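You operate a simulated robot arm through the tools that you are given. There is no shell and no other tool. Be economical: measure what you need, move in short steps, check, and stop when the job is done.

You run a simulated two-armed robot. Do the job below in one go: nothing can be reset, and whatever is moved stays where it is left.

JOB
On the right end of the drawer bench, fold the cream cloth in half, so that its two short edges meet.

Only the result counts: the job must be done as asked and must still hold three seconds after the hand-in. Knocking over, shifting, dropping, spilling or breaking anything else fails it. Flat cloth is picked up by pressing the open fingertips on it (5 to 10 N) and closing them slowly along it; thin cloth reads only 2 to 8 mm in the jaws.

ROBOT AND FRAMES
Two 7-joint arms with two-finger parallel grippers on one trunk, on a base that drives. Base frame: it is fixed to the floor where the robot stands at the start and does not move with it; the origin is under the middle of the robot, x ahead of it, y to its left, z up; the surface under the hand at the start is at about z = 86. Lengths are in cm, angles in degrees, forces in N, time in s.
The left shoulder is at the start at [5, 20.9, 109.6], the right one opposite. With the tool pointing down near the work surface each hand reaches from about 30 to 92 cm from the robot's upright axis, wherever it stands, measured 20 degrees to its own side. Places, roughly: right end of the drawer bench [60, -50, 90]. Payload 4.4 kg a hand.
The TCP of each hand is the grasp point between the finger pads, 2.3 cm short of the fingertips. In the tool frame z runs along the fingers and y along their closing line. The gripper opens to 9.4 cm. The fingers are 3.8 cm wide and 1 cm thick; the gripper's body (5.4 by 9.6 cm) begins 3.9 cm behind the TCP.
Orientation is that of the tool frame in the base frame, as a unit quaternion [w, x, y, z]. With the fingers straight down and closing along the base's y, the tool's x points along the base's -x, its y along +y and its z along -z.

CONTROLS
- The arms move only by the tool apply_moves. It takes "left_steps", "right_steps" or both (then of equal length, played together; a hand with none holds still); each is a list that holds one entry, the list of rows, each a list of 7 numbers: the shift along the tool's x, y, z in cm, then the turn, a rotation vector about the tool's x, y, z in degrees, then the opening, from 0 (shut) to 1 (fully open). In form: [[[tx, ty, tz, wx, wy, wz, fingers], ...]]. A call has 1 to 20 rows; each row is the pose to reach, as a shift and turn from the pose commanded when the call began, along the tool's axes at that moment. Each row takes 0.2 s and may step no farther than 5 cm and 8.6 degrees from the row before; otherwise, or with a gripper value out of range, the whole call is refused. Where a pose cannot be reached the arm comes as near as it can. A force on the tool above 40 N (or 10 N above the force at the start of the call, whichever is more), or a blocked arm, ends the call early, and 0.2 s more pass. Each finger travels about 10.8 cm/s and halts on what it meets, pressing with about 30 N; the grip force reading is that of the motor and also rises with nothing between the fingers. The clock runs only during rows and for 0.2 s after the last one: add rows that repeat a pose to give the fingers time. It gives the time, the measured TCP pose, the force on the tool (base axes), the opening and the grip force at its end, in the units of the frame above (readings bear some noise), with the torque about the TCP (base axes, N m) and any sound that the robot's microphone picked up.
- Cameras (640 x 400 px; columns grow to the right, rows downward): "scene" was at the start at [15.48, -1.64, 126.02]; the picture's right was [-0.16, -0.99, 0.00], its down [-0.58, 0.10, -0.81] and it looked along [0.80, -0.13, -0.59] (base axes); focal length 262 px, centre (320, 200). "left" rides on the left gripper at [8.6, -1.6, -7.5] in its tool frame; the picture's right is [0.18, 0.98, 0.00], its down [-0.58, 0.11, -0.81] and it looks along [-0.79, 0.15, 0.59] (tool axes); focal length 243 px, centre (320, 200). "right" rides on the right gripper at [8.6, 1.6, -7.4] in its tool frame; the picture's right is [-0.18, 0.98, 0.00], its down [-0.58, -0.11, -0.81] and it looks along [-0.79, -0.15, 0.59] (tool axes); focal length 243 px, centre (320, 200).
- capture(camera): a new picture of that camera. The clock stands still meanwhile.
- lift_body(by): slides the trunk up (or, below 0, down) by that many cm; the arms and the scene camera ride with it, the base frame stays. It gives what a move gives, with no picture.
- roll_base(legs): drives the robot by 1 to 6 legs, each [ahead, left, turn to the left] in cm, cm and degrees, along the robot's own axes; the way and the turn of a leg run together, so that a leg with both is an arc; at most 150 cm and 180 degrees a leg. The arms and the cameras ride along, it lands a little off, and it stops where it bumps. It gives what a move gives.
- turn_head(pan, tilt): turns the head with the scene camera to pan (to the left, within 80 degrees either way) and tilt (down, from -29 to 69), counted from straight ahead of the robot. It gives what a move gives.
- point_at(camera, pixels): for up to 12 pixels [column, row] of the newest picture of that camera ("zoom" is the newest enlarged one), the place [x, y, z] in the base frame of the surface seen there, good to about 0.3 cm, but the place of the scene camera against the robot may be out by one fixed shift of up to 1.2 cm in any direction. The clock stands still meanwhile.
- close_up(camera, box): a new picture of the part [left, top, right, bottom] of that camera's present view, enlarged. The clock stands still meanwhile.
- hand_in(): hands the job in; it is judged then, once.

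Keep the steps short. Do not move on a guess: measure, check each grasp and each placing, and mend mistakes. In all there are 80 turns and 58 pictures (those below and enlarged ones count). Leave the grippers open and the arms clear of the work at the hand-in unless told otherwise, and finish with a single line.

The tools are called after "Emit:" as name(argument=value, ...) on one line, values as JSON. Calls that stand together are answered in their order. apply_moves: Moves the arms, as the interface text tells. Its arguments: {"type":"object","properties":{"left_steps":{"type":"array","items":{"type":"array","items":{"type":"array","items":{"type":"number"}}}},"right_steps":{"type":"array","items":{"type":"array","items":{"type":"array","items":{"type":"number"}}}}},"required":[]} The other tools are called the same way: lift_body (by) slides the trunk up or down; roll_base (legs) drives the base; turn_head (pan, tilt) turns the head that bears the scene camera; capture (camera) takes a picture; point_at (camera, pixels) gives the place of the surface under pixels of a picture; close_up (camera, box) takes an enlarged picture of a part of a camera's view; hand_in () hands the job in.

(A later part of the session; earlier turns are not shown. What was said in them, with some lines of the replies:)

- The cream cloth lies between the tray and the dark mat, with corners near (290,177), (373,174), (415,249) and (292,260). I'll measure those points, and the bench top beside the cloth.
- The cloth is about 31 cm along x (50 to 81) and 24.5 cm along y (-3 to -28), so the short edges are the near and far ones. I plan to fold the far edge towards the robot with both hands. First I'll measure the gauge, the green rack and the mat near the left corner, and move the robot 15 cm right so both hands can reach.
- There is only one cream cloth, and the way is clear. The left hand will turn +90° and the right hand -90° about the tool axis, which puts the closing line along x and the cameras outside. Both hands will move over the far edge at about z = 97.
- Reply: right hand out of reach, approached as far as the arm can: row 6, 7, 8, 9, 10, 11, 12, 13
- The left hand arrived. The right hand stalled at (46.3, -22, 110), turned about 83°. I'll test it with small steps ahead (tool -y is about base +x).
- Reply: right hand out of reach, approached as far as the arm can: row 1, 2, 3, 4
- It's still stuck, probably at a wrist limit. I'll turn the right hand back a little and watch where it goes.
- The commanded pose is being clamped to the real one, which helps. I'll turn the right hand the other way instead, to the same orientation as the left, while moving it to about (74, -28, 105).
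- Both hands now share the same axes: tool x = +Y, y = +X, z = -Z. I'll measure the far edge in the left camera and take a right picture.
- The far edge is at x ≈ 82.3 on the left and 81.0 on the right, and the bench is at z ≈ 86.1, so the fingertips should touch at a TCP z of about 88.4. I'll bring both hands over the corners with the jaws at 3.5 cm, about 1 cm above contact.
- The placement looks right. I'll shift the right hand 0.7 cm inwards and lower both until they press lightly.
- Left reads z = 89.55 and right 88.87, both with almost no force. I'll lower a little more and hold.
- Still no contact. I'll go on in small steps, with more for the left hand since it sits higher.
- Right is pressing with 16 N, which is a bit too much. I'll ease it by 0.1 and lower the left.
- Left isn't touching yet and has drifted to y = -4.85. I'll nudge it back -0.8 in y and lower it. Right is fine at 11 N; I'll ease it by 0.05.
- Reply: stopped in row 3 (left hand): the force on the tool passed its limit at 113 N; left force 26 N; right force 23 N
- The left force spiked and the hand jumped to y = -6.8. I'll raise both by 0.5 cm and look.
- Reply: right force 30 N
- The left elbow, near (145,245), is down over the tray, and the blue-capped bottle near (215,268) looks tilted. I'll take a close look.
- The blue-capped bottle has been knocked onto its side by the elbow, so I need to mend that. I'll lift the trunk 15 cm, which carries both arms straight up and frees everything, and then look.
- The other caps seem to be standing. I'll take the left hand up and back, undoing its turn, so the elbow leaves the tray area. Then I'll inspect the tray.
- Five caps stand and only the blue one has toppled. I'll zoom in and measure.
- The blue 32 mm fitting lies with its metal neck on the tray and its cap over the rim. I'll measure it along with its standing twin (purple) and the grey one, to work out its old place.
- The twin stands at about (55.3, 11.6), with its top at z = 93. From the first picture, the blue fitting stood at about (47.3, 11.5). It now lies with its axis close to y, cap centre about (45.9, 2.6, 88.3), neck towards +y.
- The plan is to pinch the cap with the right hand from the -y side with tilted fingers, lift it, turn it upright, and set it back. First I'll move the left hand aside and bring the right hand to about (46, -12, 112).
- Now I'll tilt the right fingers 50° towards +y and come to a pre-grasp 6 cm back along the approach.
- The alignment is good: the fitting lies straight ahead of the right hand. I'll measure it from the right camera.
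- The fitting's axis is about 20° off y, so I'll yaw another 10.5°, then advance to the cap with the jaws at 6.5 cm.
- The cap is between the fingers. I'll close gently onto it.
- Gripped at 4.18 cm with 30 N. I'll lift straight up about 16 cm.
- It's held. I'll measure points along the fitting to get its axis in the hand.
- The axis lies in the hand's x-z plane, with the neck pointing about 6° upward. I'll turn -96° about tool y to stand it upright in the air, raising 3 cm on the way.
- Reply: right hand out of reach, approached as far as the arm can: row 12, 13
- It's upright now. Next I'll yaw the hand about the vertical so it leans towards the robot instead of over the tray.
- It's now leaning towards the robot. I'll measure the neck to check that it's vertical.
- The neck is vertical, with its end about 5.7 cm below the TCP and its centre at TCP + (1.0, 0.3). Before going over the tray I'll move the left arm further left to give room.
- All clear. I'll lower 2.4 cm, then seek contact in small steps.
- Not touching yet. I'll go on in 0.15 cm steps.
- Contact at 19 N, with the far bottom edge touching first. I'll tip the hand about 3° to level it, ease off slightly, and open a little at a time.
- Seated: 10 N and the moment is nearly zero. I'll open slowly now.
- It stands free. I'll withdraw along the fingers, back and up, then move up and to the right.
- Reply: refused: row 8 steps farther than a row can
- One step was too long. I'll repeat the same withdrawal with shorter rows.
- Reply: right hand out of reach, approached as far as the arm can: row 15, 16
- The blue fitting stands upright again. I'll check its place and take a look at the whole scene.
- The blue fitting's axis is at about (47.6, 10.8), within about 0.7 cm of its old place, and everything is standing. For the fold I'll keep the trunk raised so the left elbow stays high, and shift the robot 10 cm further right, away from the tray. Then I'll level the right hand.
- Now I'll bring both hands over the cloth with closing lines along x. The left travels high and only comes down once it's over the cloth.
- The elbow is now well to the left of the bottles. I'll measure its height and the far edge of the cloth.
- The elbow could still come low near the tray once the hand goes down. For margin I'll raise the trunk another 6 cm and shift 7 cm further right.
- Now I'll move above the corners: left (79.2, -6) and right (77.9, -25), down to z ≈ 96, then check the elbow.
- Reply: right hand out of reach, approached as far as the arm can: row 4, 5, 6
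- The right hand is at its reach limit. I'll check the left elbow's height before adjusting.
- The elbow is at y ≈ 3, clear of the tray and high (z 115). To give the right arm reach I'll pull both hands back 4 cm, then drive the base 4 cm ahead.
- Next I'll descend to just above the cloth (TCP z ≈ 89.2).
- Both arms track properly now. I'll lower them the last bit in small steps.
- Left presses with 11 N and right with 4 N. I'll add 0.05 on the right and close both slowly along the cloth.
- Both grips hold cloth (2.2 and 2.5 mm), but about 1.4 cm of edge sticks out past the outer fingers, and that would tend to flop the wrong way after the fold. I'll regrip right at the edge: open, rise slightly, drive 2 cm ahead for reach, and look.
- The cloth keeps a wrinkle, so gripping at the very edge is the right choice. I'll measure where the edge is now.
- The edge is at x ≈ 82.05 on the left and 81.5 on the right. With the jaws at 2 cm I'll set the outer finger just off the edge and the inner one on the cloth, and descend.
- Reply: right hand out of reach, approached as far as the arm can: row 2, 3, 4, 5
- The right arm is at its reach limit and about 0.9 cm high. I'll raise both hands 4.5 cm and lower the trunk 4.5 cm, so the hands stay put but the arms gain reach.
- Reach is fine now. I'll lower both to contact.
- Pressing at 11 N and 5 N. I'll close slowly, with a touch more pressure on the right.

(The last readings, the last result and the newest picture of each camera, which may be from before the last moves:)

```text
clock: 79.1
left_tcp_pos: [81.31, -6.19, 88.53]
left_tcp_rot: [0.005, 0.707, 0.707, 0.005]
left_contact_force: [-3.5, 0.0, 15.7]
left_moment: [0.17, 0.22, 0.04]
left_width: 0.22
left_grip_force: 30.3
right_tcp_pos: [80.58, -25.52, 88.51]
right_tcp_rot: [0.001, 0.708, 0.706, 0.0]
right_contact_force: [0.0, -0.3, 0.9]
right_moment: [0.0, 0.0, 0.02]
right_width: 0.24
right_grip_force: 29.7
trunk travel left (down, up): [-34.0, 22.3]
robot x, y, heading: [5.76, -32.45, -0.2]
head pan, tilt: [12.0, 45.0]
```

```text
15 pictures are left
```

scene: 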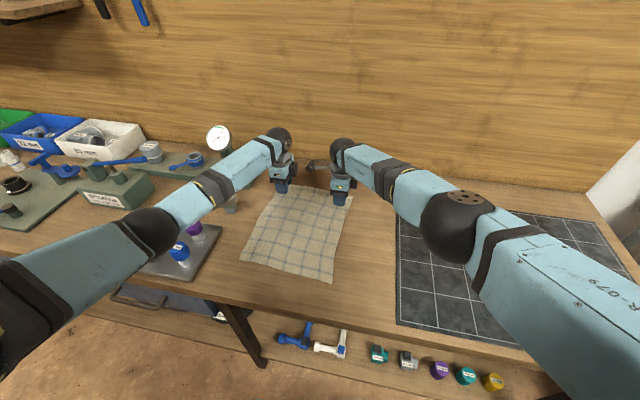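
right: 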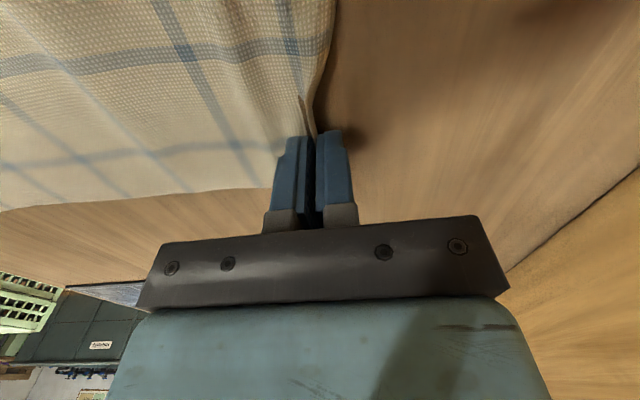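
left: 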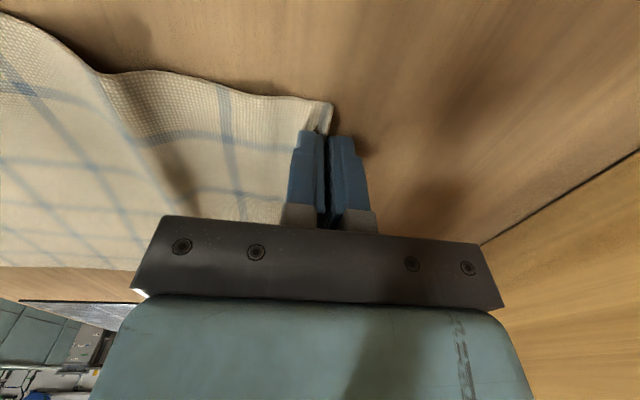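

Both edges are caught inside the fingers with nothing sticking out (2.2 and 2.4 mm). Stage 1 of the fold: lift along an arc to 11 cm up and 12 cm back, then check.

Emit:
apply_moves(left_steps=[[[0, -0.1, -1, 0, 0, 0, 0], [0, -0.4, -2.5, 0, 0, 0, 0], [0, -1, -4.2, 0, 0, 0, 0], [0, -2, -5.8, 0, 0, 0, 0], [0, -3.2, -7.2, 0, 0, 0, 0], [0, -4.7, -8.5, 0, 0, 0, 0], [0, -6.4, -9.5, 0, 0, 0, 0], [0, -8.2, -10.4, 0, 0, 0, 0], [0, -10.2, -11, 0, 0, 0, 0], [0, -12, -11.3, 0, 0, 0, 0], [0, -12, -11.3, 0, 0, 0, 0]]], right_steps=[[[0, -0.1, -1, 0, 0, 0, 0], [0, -0.4, -2.5, 0, 0, 0, 0], [0, -1, -4.2, 0, 0, 0, 0], [0, -2, -5.8, 0, 0, 0, 0], [0, -3.2, -7.2, 0, 0, 0, 0], [0, -4.7, -8.5, 0, 0, 0, 0], [0, -6.4, -9.5, 0, 0, 0, 0], [0, -8.2, -10.4, 0, 0, 0, 0], [0, -10.2, -11, 0, 0, 0, 0], [0, -12, -11.3, 0, 0, 0, 0], [0, -12, -11.3, 0, 0, 0, 0]]])

Emit:
capture(camera="scene")

```text
clock: 81.5
left_tcp_pos: [69.26, -6.08, 99.29]
left_tcp_rot: [0.006, 0.707, 0.707, 0.005]
left_contact_force: [0.7, -0.8, 1.4]
left_moment: [0.01, 0.01, -0.05]
left_width: 0.25
left_grip_force: 30.0
right_tcp_pos: [68.85, -25.28, 99.65]
right_tcp_rot: [0.002, 0.708, 0.706, -0.001]
right_contact_force: [0.0, 0.5, 0.7]
right_moment: [-0.03, 0.0, -0.01]
right_width: 0.24
right_grip_force: 30.0
trunk travel left (down, up): [-34.0, 22.3]
robot x, y, heading: [5.81, -32.34, -0.4]
head pan, tilt: [12.0, 45.0]
```

```text
14 pictures are left
```

scene: 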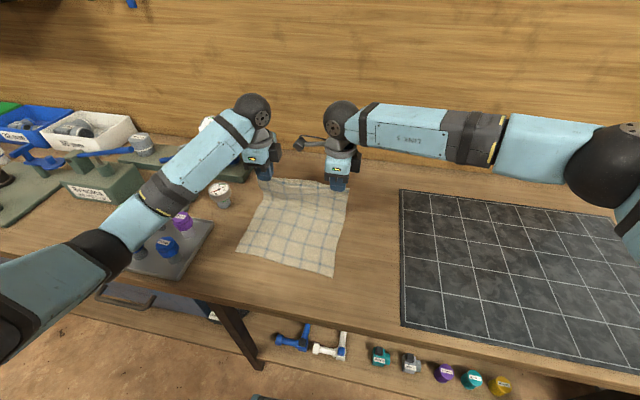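

Both corners lift well. Before going on I'll check the left elbow's height near the tray.

Emit:
point_at(camera="scene", pixels=[[100, 245], [122, 262], [130, 215], [155, 240], [85, 240], [180, 180], [240, 252], [331, 275]])

```text
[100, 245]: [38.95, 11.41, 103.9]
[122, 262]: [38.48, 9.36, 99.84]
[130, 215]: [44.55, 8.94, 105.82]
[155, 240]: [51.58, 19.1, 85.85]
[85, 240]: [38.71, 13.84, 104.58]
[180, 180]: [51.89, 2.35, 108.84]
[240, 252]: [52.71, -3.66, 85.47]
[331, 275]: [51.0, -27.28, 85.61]
```

The elbow is close to the blue fitting, so I won't extend this with the arm. Instead I'll drive the base straight back 10 cm, which carries the cloth edge along and takes the elbow off the bench.

Emit:
roll_base(legs=[[-10, 0, 0]])

Emit:
capture(camera="scene")

```text
clock: 82.7
left_tcp_pos: [59.35, -5.96, 99.51]
left_tcp_rot: [0.005, 0.707, 0.707, 0.004]
left_contact_force: [-1.0, -0.3, -0.4]
left_moment: [0.01, 0.0, 0.02]
left_width: 0.23
left_grip_force: 29.9
right_tcp_pos: [58.96, -25.19, 99.6]
right_tcp_rot: [0.002, 0.708, 0.706, -0.002]
right_contact_force: [-0.3, -1.1, 0.2]
right_moment: [0.02, 0.0, 0.02]
right_width: 0.23
right_grip_force: 30.1
trunk travel left (down, up): [-34.0, 22.3]
robot x, y, heading: [-4.51, -32.23, -0.0]
head pan, tilt: [12.0, 45.0]
```

```text
13 pictures are left
```

scene: 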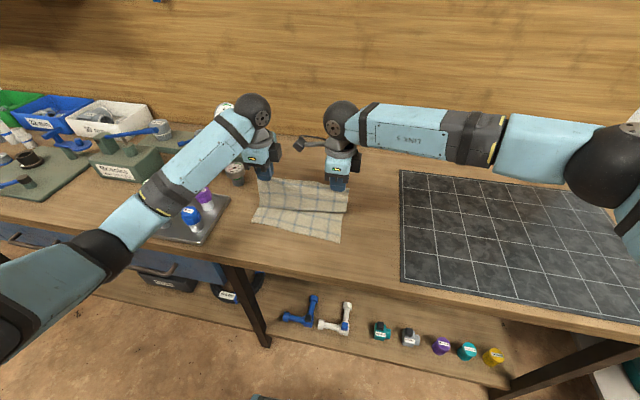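

The flap stands nicely. I'll measure the near edge at (252,222), (296,232) and (339,242).

Emit:
point_at(camera="scene", pixels=[[254, 221], [275, 227], [296, 231], [318, 236], [338, 240], [300, 238]])

Emit:
close_up(camera="scene", box=[220, 150, 380, 250])

```text
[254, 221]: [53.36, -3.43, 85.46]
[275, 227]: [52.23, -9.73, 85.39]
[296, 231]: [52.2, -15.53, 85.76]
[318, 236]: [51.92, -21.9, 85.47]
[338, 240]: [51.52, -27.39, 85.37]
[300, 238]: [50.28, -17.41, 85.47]
```

```text
4.00 times, centred on (300, 200) of scene
```

zoom: 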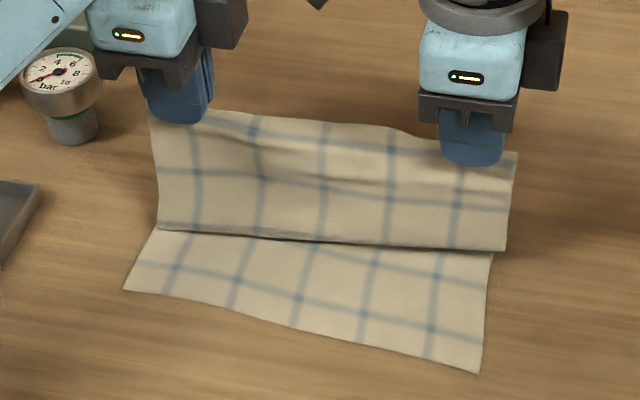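

The near edge is now at x ≈ 52.7 on the left (y = -6) and 51.0 on the right (y = -25). Stage 3: swing the tips back to it while tilting the fingers 50° (pointing away), ending about 1.5 cm above final height.

Emit:
apply_moves(left_steps=[[[0, -0.87, 1.04, -6.25, 0, 0, 0], [0, -1.74, 2.11, -12.5, 0, 0, 0], [0, -2.6, 3.2, -18.75, 0, 0, 0], [0, -3.45, 4.32, -25, 0, 0, 0], [0, -4.28, 5.46, -31.25, 0, 0, 0], [0, -5.11, 6.63, -37.5, 0, 0, 0], [0, -5.92, 7.82, -43.75, 0, 0, 0], [0, -6.71, 9.02, -50, 0, 0, 0], [0, -6.71, 9.02, -50, 0, 0, 0]]], right_steps=[[[0, -1.03, 1.04, -6.25, 0, 0, 0], [0, -2.06, 2.11, -12.5, 0, 0, 0], [0, -3.08, 3.2, -18.75, 0, 0, 0], [0, -4.1, 4.32, -25, 0, 0, 0], [0, -5.1, 5.46, -31.25, 0, 0, 0], [0, -6.09, 6.63, -37.5, 0, 0, 0], [0, -7.06, 7.82, -43.75, 0, 0, 0], [0, -8.01, 9.02, -50, 0, 0, 0], [0, -8.01, 9.02, -50, 0, 0, 0]]])

Emit:
capture(camera="scene")

```text
clock: 84.7
left_tcp_pos: [52.93, -6.03, 90.16]
left_tcp_rot: [0.304, 0.639, 0.639, 0.303]
left_contact_force: [0.1, -0.4, 1.1]
left_moment: [-0.01, 0.05, 0.0]
left_width: 0.24
left_grip_force: 30.2
right_tcp_pos: [51.09, -25.14, 90.37]
right_tcp_rot: [0.301, 0.64, 0.641, 0.298]
right_contact_force: [-0.4, 0.0, 0.7]
right_moment: [0.01, 0.01, -0.03]
right_width: 0.23
right_grip_force: 30.0
trunk travel left (down, up): [-34.0, 22.3]
robot x, y, heading: [-3.97, -32.15, -0.1]
head pan, tilt: [12.0, 45.0]
```

```text
11 pictures are left
```

scene: 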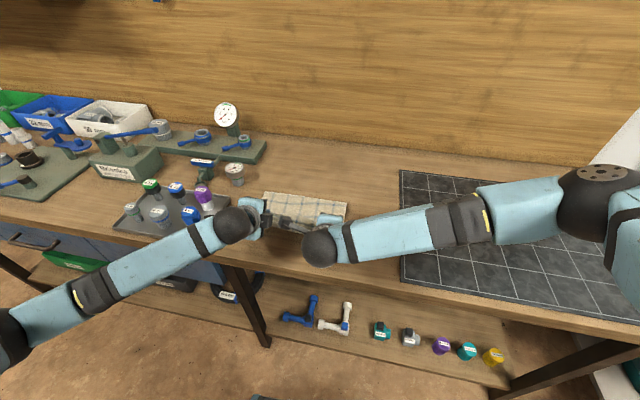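

Everything is clear and still gripped. I'll lower the last 1.3 cm so the edge comes to rest on the near edge.

Emit:
apply_moves(left_steps=[[[0, -0.4, 0.2, 0, 0, 0, 0], [0, -0.75, 0.42, 0, 0, 0, 0], [0, -1.13, 0.69, 0, 0, 0, 0], [0, -1.13, 0.69, 0, 0, 0, 0]]], right_steps=[[[0, -0.4, 0.25, 0, 0, 0, 0], [0, -0.75, 0.55, 0, 0, 0, 0], [0, -1.1, 0.8, 0, 0, 0, 0], [0, -1.1, 0.8, 0, 0, 0, 0]]])

Emit:
close_up(camera="scene", box=[200, 160, 380, 280])

Emit:
capture(camera="left")

```text
clock: 85.7
left_tcp_pos: [52.6, -6.21, 88.9]
left_tcp_rot: [0.304, 0.639, 0.639, 0.303]
left_contact_force: [-0.1, 1.4, 0.7]
left_moment: [0.0, 0.01, 0.0]
left_width: 0.22
left_grip_force: 29.5
right_tcp_pos: [50.88, -25.16, 89.24]
right_tcp_rot: [0.301, 0.64, 0.641, 0.297]
right_contact_force: [-0.3, -0.8, -0.4]
right_moment: [-0.01, 0.02, 0.0]
right_width: 0.22
right_grip_force: 29.8
trunk travel left (down, up): [-34.0, 22.3]
robot x, y, heading: [-4.19, -32.13, -0.4]
head pan, tilt: [12.0, 45.0]
```

```text
3.33 times, centred on (290, 220) of scene
```

zoom: 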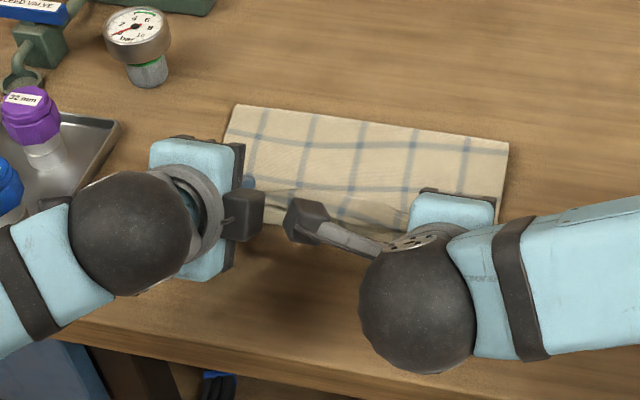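

```text
9 pictures are left
```

left: 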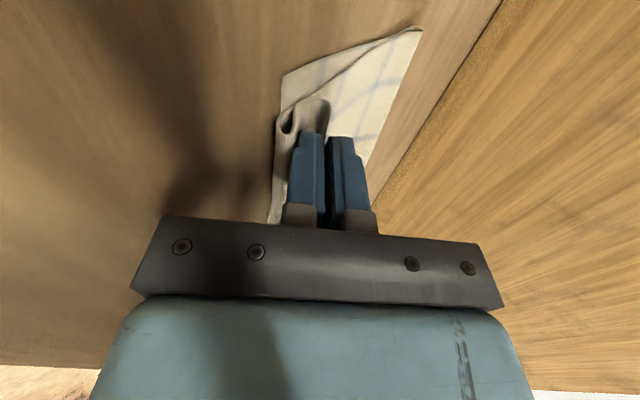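

The edge is laid at the near side, with the flap curling slightly under the lower fingers. I'll measure the fold line and the visible near edge.

Emit:
point_at(camera="zoom", pixels=[[240, 110], [330, 122], [420, 134], [500, 148], [350, 205], [320, 222], [500, 190]])

Emit:
point_at(camera="left", pixels=[[284, 76], [278, 120], [272, 200], [300, 120], [320, 105], [415, 32], [340, 90]])

```text
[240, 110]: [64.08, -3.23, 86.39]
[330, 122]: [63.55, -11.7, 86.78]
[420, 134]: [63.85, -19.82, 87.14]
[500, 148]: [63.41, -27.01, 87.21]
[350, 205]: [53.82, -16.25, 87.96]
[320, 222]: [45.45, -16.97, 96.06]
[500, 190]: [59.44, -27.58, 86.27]
```

```text
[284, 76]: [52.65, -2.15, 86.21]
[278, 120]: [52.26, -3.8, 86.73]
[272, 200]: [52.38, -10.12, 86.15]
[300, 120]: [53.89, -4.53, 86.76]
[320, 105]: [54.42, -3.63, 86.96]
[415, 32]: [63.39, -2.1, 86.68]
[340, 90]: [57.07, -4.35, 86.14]
```

The fold line sits at x ≈ 64, but it should be near 68 (left) and 67 (right): the flap went slack and curled. The grips still hold, so I'll redo the swing with the flap taut. First I'll take the edge back up to straight above the right fold line, with the fingers vertical.

Emit:
apply_moves(left_steps=[[[0, 2.62, -1.55, 7, 0, 0, 0], [0, 5.88, -2.33, 14, 0, 0, 0], [0, 9.4, -2.02, 21, 0, 0, 0], [0, 12.87, -1.01, 28, 0, 0, 0], [0, 15.94, 0.33, 36, 0, 0, 0], [0, 18.49, 2.11, 43, 0, 0, 0], [0, 20.58, 4.14, 50, 0, 0, 0], [0, 20.58, 4.14, 50, 0, 0, 0], [0, 20.58, 4.14, 50, 0, 0, 0]]], right_steps=[[[0, 2.62, -1.55, 7, 0, 0, 0], [0, 5.88, -2.33, 14, 0, 0, 0], [0, 9.4, -2.02, 21, 0, 0, 0], [0, 12.87, -1.01, 28, 0, 0, 0], [0, 15.94, 0.33, 36, 0, 0, 0], [0, 18.49, 2.11, 43, 0, 0, 0], [0, 20.58, 4.14, 50, 0, 0, 0], [0, 20.58, 4.14, 50, 0, 0, 0], [0, 20.58, 4.14, 50, 0, 0, 0]]])

Emit:
close_up(camera="scene", box=[200, 110, 380, 250])

Emit:
point_at(camera="zoom", pixels=[[180, 350], [480, 430], [200, 250], [480, 290], [330, 300]])

```text
clock: 87.7
left_tcp_pos: [68.78, -5.82, 102.29]
left_tcp_rot: [0.004, 0.707, 0.707, 0.003]
left_contact_force: [-0.6, 0.1, -0.7]
left_moment: [-0.05, -0.02, 0.0]
left_width: 0.23
left_grip_force: 30.0
right_tcp_pos: [67.28, -25.01, 102.27]
right_tcp_rot: [0.001, 0.707, 0.707, -0.002]
right_contact_force: [0.4, -0.2, -0.1]
right_moment: [0.02, -0.03, 0.02]
right_width: 0.23
right_grip_force: 29.5
trunk travel left (down, up): [-34.0, 22.3]
robot x, y, heading: [-4.04, -32.41, 0.0]
head pan, tilt: [12.0, 45.0]
```

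```text
2.86 times, centred on (290, 180) of scene
```

zoom: 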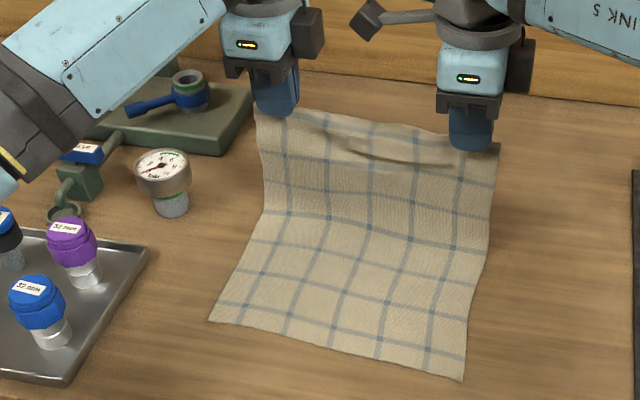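

```text
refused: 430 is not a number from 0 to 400
```

The cloth now hangs cleanly from the fingers. I'll measure the near corners (212,320) and (461,376) and the bend near (265,215) and (483,255).

Emit:
point_at(camera="zoom", pixels=[[214, 319], [340, 348], [460, 375], [270, 216], [380, 235], [482, 258], [268, 190], [485, 225]])

```text
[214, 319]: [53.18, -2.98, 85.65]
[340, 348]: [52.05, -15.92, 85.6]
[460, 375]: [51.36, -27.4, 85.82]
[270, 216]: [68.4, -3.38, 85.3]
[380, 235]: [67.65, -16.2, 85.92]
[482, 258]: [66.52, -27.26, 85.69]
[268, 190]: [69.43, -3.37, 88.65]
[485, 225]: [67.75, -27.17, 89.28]
```

The bend sits at x = 68.4 (left) to 66.5 (right), halfway as wanted. Now the taut arc back, tilting the fingers along with it, stopping just above the bottom layer.

Emit:
apply_moves(left_steps=[[[0, -1.4, 0, -4, 0, 0, 0], [0, -2.83, -0.04, -8, 0, 0, 0], [0, -5.01, 0.42, -16, 0, 0, 0], [0, -7.11, 1.18, -24, 0, 0, 0], [0, -9.08, 2.23, -32, 0, 0, 0], [0, -10.89, 3.54, -40, 0, 0, 0], [0, -12.49, 5.09, -48, 0, 0, 0], [0, -13.72, 6.66, -50, 0, 0, 0], [0, -14.67, 8.31, -50, 0, 0, 0], [0, -15.39, 10.09, -50, 0, 0, 0], [0, -15.85, 11.94, -50, 0, 0, 0], [0, -15.9, 12.9, -50, 0, 0, 0], [0, -15.9, 12.9, -50, 0, 0, 0]]], right_steps=[[[0, -1.4, 0, -4, 0, 0, 0], [0, -2.83, -0.04, -8, 0, 0, 0], [0, -5.01, 0.42, -16, 0, 0, 0], [0, -7.11, 1.18, -24, 0, 0, 0], [0, -9.08, 2.23, -32, 0, 0, 0], [0, -10.89, 3.54, -40, 0, 0, 0], [0, -12.49, 5.09, -48, 0, 0, 0], [0, -13.72, 6.66, -50, 0, 0, 0], [0, -14.67, 8.31, -50, 0, 0, 0], [0, -15.39, 10.09, -50, 0, 0, 0], [0, -15.85, 11.94, -50, 0, 0, 0], [0, -15.9, 12.9, -50, 0, 0, 0], [0, -15.9, 12.9, -50, 0, 0, 0]]])

Emit:
close_up(camera="scene", box=[200, 160, 380, 280])

Emit:
point_at(camera="zoom", pixels=[[240, 110], [330, 122], [420, 134], [500, 148], [350, 205]])

```text
clock: 90.5
left_tcp_pos: [53.08, -6.04, 89.31]
left_tcp_rot: [0.303, 0.638, 0.639, 0.303]
left_contact_force: [0.7, 0.1, 0.0]
left_moment: [-0.02, 0.04, 0.01]
left_width: 0.22
left_grip_force: 29.2
right_tcp_pos: [51.49, -25.22, 89.42]
right_tcp_rot: [0.3, 0.641, 0.641, 0.297]
right_contact_force: [-0.1, -0.5, -0.1]
right_moment: [0.01, 0.03, 0.0]
right_width: 0.21
right_grip_force: 29.5
trunk travel left (down, up): [-34.0, 22.3]
robot x, y, heading: [-4.17, -31.75, -0.3]
head pan, tilt: [12.0, 45.0]
```

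```text
3.33 times, centred on (290, 220) of scene
```

zoom: 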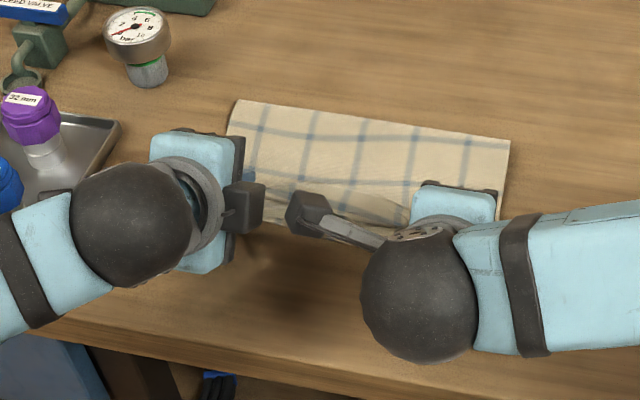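

```text
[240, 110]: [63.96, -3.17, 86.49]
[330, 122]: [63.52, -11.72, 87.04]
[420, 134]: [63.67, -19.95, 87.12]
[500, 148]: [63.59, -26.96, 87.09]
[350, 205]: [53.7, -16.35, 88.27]
```

The fold line slid to x ≈ 65 again: a taut arc drags it towards me. For limp cloth the right path is a straight 45° descent with the flap hanging vertically, tilting only in the last few centimetres. I'll bring the edge back up over the fold line and then lay it down that way.

Emit:
apply_moves(left_steps=[[[0, 2.62, -1.55, 7, 0, 0, 0], [0, 5.88, -2.33, 14, 0, 0, 0], [0, 9.4, -2.02, 21, 0, 0, 0], [0, 12.87, -1.01, 28, 0, 0, 0], [0, 15.94, 0.33, 36, 0, 0, 0], [0, 18.49, 2.3, 43, 0, 0, 0], [0, 20.75, 4.65, 50, 0, 0, 0], [0, 20.75, 4.65, 50, 0, 0, 0], [0, 20.75, 4.65, 50, 0, 0, 0]]], right_steps=[[[0, 2.62, -1.55, 7, 0, 0, 0], [0, 5.88, -2.33, 14, 0, 0, 0], [0, 9.4, -2.02, 21, 0, 0, 0], [0, 12.87, -1.01, 28, 0, 0, 0], [0, 15.94, 0.33, 36, 0, 0, 0], [0, 18.49, 2.3, 43, 0, 0, 0], [0, 20.75, 4.65, 50, 0, 0, 0], [0, 20.75, 4.65, 50, 0, 0, 0], [0, 20.75, 4.65, 50, 0, 0, 0]]])

Emit:
apply_moves(left_steps=[[[0, -1, 1.6, 0, 0, 0, 0], [0, -2.6, 3, 0, 0, 0, 0], [0, -4.2, 4.3, 0, 0, 0, 0], [0, -5.8, 5.6, 0, 0, 0, 0], [0, -7.4, 6.9, 0, 0, 0, 0], [0, -9, 8.1, 0, 0, 0, 0], [0, -10.6, 9.2, 0, 0, 0, 0], [0, -12.3, 10.2, 0, 0, 0, 0], [0, -12.3, 10.2, 0, 0, 0, 0]]], right_steps=[[[0, -1, 1.6, 0, 0, 0, 0], [0, -2.6, 3, 0, 0, 0, 0], [0, -4.2, 4.3, 0, 0, 0, 0], [0, -5.8, 5.6, 0, 0, 0, 0], [0, -7.4, 6.9, 0, 0, 0, 0], [0, -9, 8.1, 0, 0, 0, 0], [0, -10.6, 9.2, 0, 0, 0, 0], [0, -12.3, 10.2, 0, 0, 0, 0], [0, -12.3, 10.2, 0, 0, 0, 0]]])

Emit:
close_up(camera="scene", box=[200, 130, 380, 250])

```text
clock: 92.5
left_tcp_pos: [69.97, -5.86, 102.2]
left_tcp_rot: [0.006, 0.707, 0.707, 0.003]
left_contact_force: [0.1, 0.6, 0.1]
left_moment: [0.01, -0.05, 0.0]
left_width: 0.22
left_grip_force: 29.8
right_tcp_pos: [68.35, -25.04, 102.22]
right_tcp_rot: [0.002, 0.707, 0.707, -0.002]
right_contact_force: [0.3, 0.4, 0.3]
right_moment: [0.03, -0.04, 0.02]
right_width: 0.25
right_grip_force: 30.7
trunk travel left (down, up): [-34.0, 22.3]
robot x, y, heading: [-4.43, -31.97, -0.4]
head pan, tilt: [12.0, 45.0]
```

```text
clock: 94.5
left_tcp_pos: [57.59, -6.15, 91.9]
left_tcp_rot: [0.005, 0.707, 0.707, 0.004]
left_contact_force: [1.0, 0.4, 0.1]
left_moment: [-0.03, -0.01, 0.01]
left_width: 0.22
left_grip_force: 29.8
right_tcp_pos: [56.05, -25.27, 92.27]
right_tcp_rot: [0.002, 0.708, 0.707, -0.002]
right_contact_force: [-0.3, -0.3, 0.2]
right_moment: [-0.01, -0.01, 0.02]
right_width: 0.24
right_grip_force: 30.4
trunk travel left (down, up): [-34.0, 22.3]
robot x, y, heading: [-4.15, -32.13, -0.4]
head pan, tilt: [12.0, 45.0]
```

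```text
3.33 times, centred on (290, 190) of scene
```

zoom: 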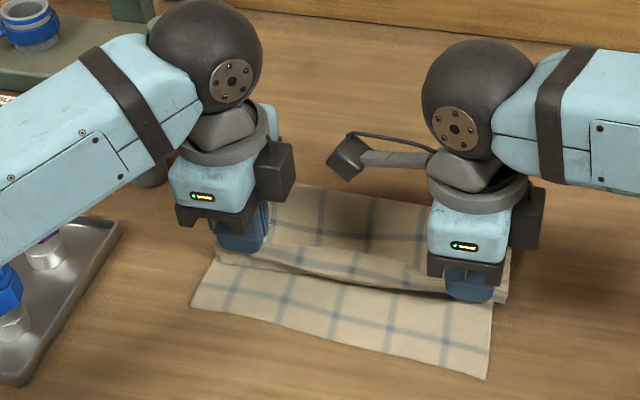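

I'll measure the fold line, the near edge and the front of the flap here.

Emit:
point_at(camera="zoom", pixels=[[300, 190], [350, 196], [410, 207], [300, 230], [300, 265], [380, 280], [193, 300], [340, 340], [485, 372], [300, 285]])

```text
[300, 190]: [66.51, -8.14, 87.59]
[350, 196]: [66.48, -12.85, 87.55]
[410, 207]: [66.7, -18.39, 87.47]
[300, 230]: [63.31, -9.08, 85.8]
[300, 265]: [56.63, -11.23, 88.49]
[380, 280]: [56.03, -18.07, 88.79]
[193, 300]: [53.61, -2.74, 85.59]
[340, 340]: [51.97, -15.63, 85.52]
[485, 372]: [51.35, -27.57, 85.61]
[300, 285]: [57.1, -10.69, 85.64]
```

The fold line is at x ≈ 67, about halfway. Now the last part: down and back 3 cm while tilting to 50°.

Emit:
apply_moves(left_steps=[[[0, -0.85, 0.41, -8.3, 0, 0, 0], [0, -1.69, 0.87, -16.7, 0, 0, 0], [0, -2.52, 1.37, -25, 0, 0, 0], [0, -3.33, 1.91, -33.3, 0, 0, 0], [0, -4.11, 2.5, -41.7, 0, 0, 0], [0, -4.86, 3.12, -50, 0, 0, 0], [0, -4.86, 3.12, -50, 0, 0, 0]]], right_steps=[[[0, -0.85, 0.45, -8.3, 0, 0, 0], [0, -1.69, 0.95, -16.7, 0, 0, 0], [0, -2.52, 1.5, -25, 0, 0, 0], [0, -3.33, 2.1, -33.3, 0, 0, 0], [0, -4.11, 2.75, -41.7, 0, 0, 0], [0, -4.86, 3.4, -50, 0, 0, 0], [0, -4.86, 3.4, -50, 0, 0, 0]]])

Emit:
capture(camera="left")

Emit:
point_at(camera="left", pixels=[[284, 76], [278, 120], [272, 200], [300, 120], [320, 105], [415, 32], [340, 90]])

```text
clock: 96.1
left_tcp_pos: [52.95, -6.04, 88.74]
left_tcp_rot: [0.304, 0.638, 0.64, 0.302]
left_contact_force: [0.7, -0.2, -0.6]
left_moment: [-0.01, 0.01, 0.0]
left_width: 0.22
left_grip_force: 29.9
right_tcp_pos: [51.17, -25.33, 88.65]
right_tcp_rot: [0.3, 0.64, 0.641, 0.297]
right_contact_force: [-0.2, 1.1, -1.1]
right_moment: [-0.01, 0.02, 0.02]
right_width: 0.23
right_grip_force: 30.1
trunk travel left (down, up): [-34.0, 22.3]
robot x, y, heading: [-3.96, -32.01, -0.1]
head pan, tilt: [12.0, 45.0]
```

```text
5 pictures are left
```

left: 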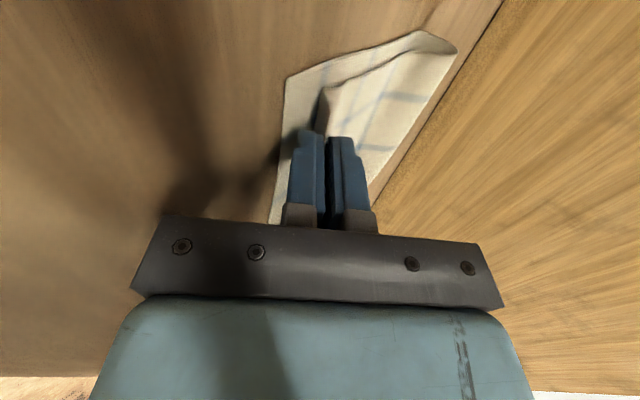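

```text
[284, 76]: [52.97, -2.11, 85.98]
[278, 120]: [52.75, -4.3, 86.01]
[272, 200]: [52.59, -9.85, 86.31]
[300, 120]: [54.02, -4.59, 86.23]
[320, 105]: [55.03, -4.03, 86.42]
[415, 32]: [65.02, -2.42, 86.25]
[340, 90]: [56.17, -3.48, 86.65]
```

This is clean: the flap runs straight from the fingers to the fold with no curl, and the edge lies inside the fingers over the near edge. I'll shift 0.5 cm nearer, open slightly while rising a touch, and withdraw along the fingers.

Emit:
apply_moves(left_steps=[[[0, -0.32, -0.38, 0, 0, 0, 0], [0, -0.32, -0.38, 0, 0, 0, 0], [0, -0.2, -0.48, 0, 0, 0, 0.05], [0, -0.05, -0.62, 0, 0, 0, 0.12], [0, -0.01, -0.64, 0, 0, 0, 0.17], [0, -0.01, -0.64, 0, 0, 0, 0.17], [0, 0, -1.5, 0, 0, 0, 0.17], [0, 0, -2.5, 0, 0, 0, 0.17], [0, 0, -4, 0, 0, 0, 0.17], [0, 0, -6, 0, 0, 0, 0.17], [0, 2, -8, 0, 0, 0, 0.17], [0, 5, -10, 0, 0, 0, 0.17]]], right_steps=[[[0, -0.32, -0.38, 0, 0, 0, 0], [0, -0.32, -0.38, 0, 0, 0, 0], [0, -0.2, -0.48, 0, 0, 0, 0.05], [0, -0.05, -0.62, 0, 0, 0, 0.12], [0, -0.01, -0.64, 0, 0, 0, 0.17], [0, -0.01, -0.64, 0, 0, 0, 0.17], [0, 0, -1.5, 0, 0, 0, 0.17], [0, 0, -2.5, 0, 0, 0, 0.17], [0, 0, -4, 0, 0, 0, 0.17], [0, 0, -6, 0, 0, 0, 0.17], [0, 2, -8, 0, 0, 0, 0.17], [0, 5, -10, 0, 0, 0, 0.17]]])

Emit:
roll_base(legs=[[-12, 0, 0]])

Emit:
close_up(camera="scene", box=[180, 110, 380, 235])

```text
clock: 98.7
left_tcp_pos: [48.16, -5.96, 98.98]
left_tcp_rot: [0.304, 0.639, 0.639, 0.301]
left_contact_force: [-0.5, 0.2, -0.3]
left_moment: [0.0, -0.01, 0.01]
left_width: 1.59
left_grip_force: 0.0
right_tcp_pos: [46.61, -25.39, 98.84]
right_tcp_rot: [0.301, 0.641, 0.641, 0.297]
right_contact_force: [0.0, -0.5, -0.3]
right_moment: [0.0, -0.01, 0.01]
right_width: 1.61
right_grip_force: 0.2
trunk travel left (down, up): [-34.0, 22.3]
robot x, y, heading: [-3.84, -32.67, -0.2]
head pan, tilt: [12.0, 45.0]
```

```text
clock: 99.9
left_tcp_pos: [36.54, -6.31, 98.97]
left_tcp_rot: [0.304, 0.639, 0.638, 0.303]
left_contact_force: [-0.6, 0.7, 0.6]
left_moment: [0.02, 0.02, -0.04]
left_width: 1.59
left_grip_force: 0.1
right_tcp_pos: [34.89, -25.59, 98.99]
right_tcp_rot: [0.302, 0.642, 0.64, 0.297]
right_contact_force: [0.3, -0.1, 0.0]
right_moment: [-0.01, 0.04, 0.02]
right_width: 1.61
right_grip_force: 0.1
trunk travel left (down, up): [-34.0, 22.3]
robot x, y, heading: [-15.74, -32.11, -0.5]
head pan, tilt: [12.0, 45.0]
```

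```text
3.20 times, centred on (280, 172) of scene
```

zoom: 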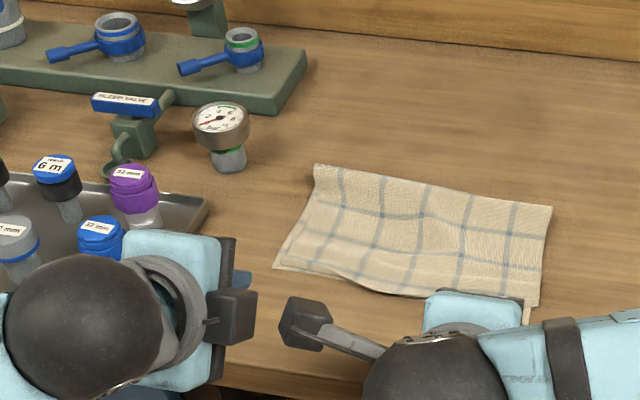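

The cloth is folded. I'll open the grippers, raise the hands and drive back another 12 cm for a clear look.

Emit:
apply_moves(left_steps=[[[0, 2.3, -1.9, 0, 0, 0, 0.5], [0, 4.6, -3.8, 0, 0, 0, 1], [0, 6.9, -5.7, 0, 0, 0, 1], [0, 6.9, -5.7, 0, 0, 0, 1]]], right_steps=[[[0, 2.3, -1.9, 0, 0, 0, 0.5], [0, 4.6, -3.8, 0, 0, 0, 1], [0, 6.9, -5.7, 0, 0, 0, 1], [0, 6.9, -5.7, 0, 0, 0, 1]]])

Emit:
roll_base(legs=[[-12, 0, 0]])

Emit:
close_up(camera="scene", box=[200, 80, 380, 200])

```text
clock: 100.9
left_tcp_pos: [36.46, -6.07, 107.87]
left_tcp_rot: [0.303, 0.64, 0.638, 0.302]
left_contact_force: [-0.5, 0.6, -0.1]
left_moment: [0.04, 0.01, -0.04]
left_width: 9.41
left_grip_force: 0.0
right_tcp_pos: [34.96, -25.27, 107.82]
right_tcp_rot: [0.301, 0.643, 0.64, 0.296]
right_contact_force: [-0.5, -0.2, -0.4]
right_moment: [0.04, 0.01, 0.0]
right_width: 9.4
right_grip_force: 0.0
trunk travel left (down, up): [-34.0, 22.3]
robot x, y, heading: [-16.12, -32.05, -0.6]
head pan, tilt: [12.0, 45.0]
```

```text
clock: 102.2
left_tcp_pos: [24.44, -5.99, 107.85]
left_tcp_rot: [0.305, 0.64, 0.638, 0.302]
left_contact_force: [-0.7, 0.1, 0.5]
left_moment: [-0.01, 0.03, -0.01]
left_width: 9.4
left_grip_force: 0.1
right_tcp_pos: [23.01, -25.29, 107.9]
right_tcp_rot: [0.301, 0.643, 0.639, 0.297]
right_contact_force: [-0.1, -0.5, 0.2]
right_moment: [0.02, 0.01, -0.02]
right_width: 9.39
right_grip_force: 0.1
trunk travel left (down, up): [-34.0, 22.3]
robot x, y, heading: [-28.3, -31.84, -0.3]
head pan, tilt: [12.0, 45.0]
```

```text
3.33 times, centred on (290, 140) of scene
```

zoom: 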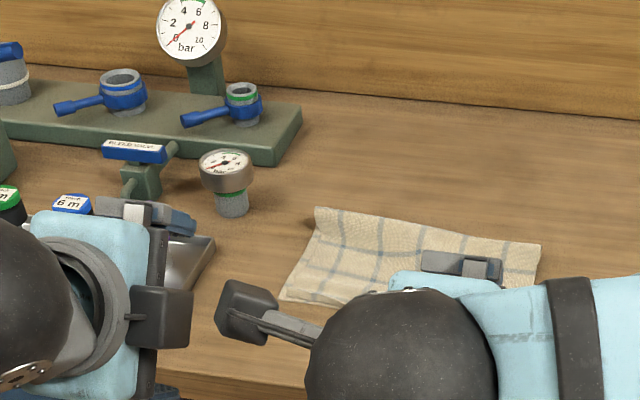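

The right hand blocks the view. I'll move it 25 cm to the right and look again.

Emit:
apply_moves(right_steps=[[[-4, 0, 0, 0, 0, 0, 1], [-8, 0, 0, 0, 0, 0, 1], [-12, 0, 0, 0, 0, 0, 1], [-16, 0, 0, 0, 0, 0, 1], [-20, 0, 0, 0, 0, 0, 1], [-24, 0, 0, 0, 0, 0, 1], [-24, 0, 0, 0, 0, 0, 1]]])

Emit:
close_up(camera="scene", box=[200, 100, 380, 220])

```text
clock: 103.8
left_tcp_pos: [24.47, -5.79, 107.66]
left_tcp_rot: [0.305, 0.639, 0.639, 0.301]
left_contact_force: [-0.2, 0.5, -0.3]
left_moment: [0.01, 0.0, -0.02]
left_width: 9.41
left_grip_force: 0.0
right_tcp_pos: [22.8, -49.11, 108.16]
right_tcp_rot: [0.302, 0.642, 0.64, 0.296]
right_contact_force: [-0.1, -0.3, 0.8]
right_moment: [-0.02, 0.01, 0.02]
right_width: 9.39
right_grip_force: 0.1
trunk travel left (down, up): [-34.0, 22.3]
robot x, y, heading: [-27.87, -31.89, -0.7]
head pan, tilt: [12.0, 45.0]
```

```text
3.33 times, centred on (290, 160) of scene
```

zoom: 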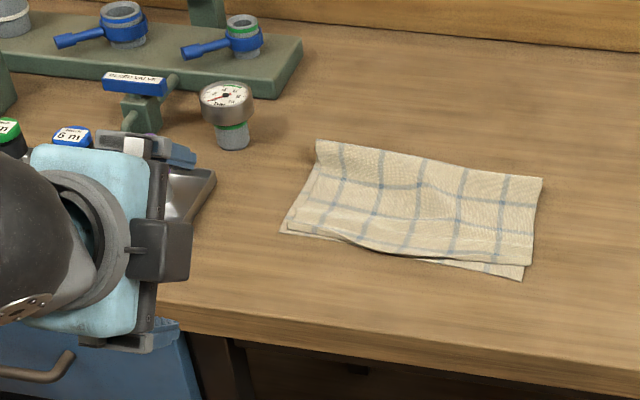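

The fold looks good. I'll measure how far apart the two short edges lie at the corners.

Emit:
point_at(camera="zoom", pixels=[[283, 232], [291, 224], [318, 143], [522, 276], [532, 262], [540, 180], [420, 258], [350, 241], [320, 200], [430, 190], [420, 245], [500, 245]])

```text
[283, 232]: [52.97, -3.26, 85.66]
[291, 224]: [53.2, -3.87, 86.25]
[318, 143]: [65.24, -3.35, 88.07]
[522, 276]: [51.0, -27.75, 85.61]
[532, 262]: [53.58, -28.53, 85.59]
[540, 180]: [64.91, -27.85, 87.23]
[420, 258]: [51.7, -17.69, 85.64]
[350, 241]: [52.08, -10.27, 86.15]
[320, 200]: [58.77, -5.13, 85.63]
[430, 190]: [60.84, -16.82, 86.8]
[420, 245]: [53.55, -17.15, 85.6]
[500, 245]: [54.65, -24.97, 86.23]
```

The two short edges lie on each other to about 1 cm on the left and 2 cm on the right, and the fold holds. The blue fitting was upright in its place when last seen in full. Both grippers are open and off the bench, so I'm handing in.

Emit:
hand_in()

```text
The job is handed in.
```

The cream cloth is folded in half with its short edges together to about 1 cm (left) and 2 cm (right); on the way my left elbow knocked over a blue fitting on the tray, which I stood back up within about 1 cm of its old place.
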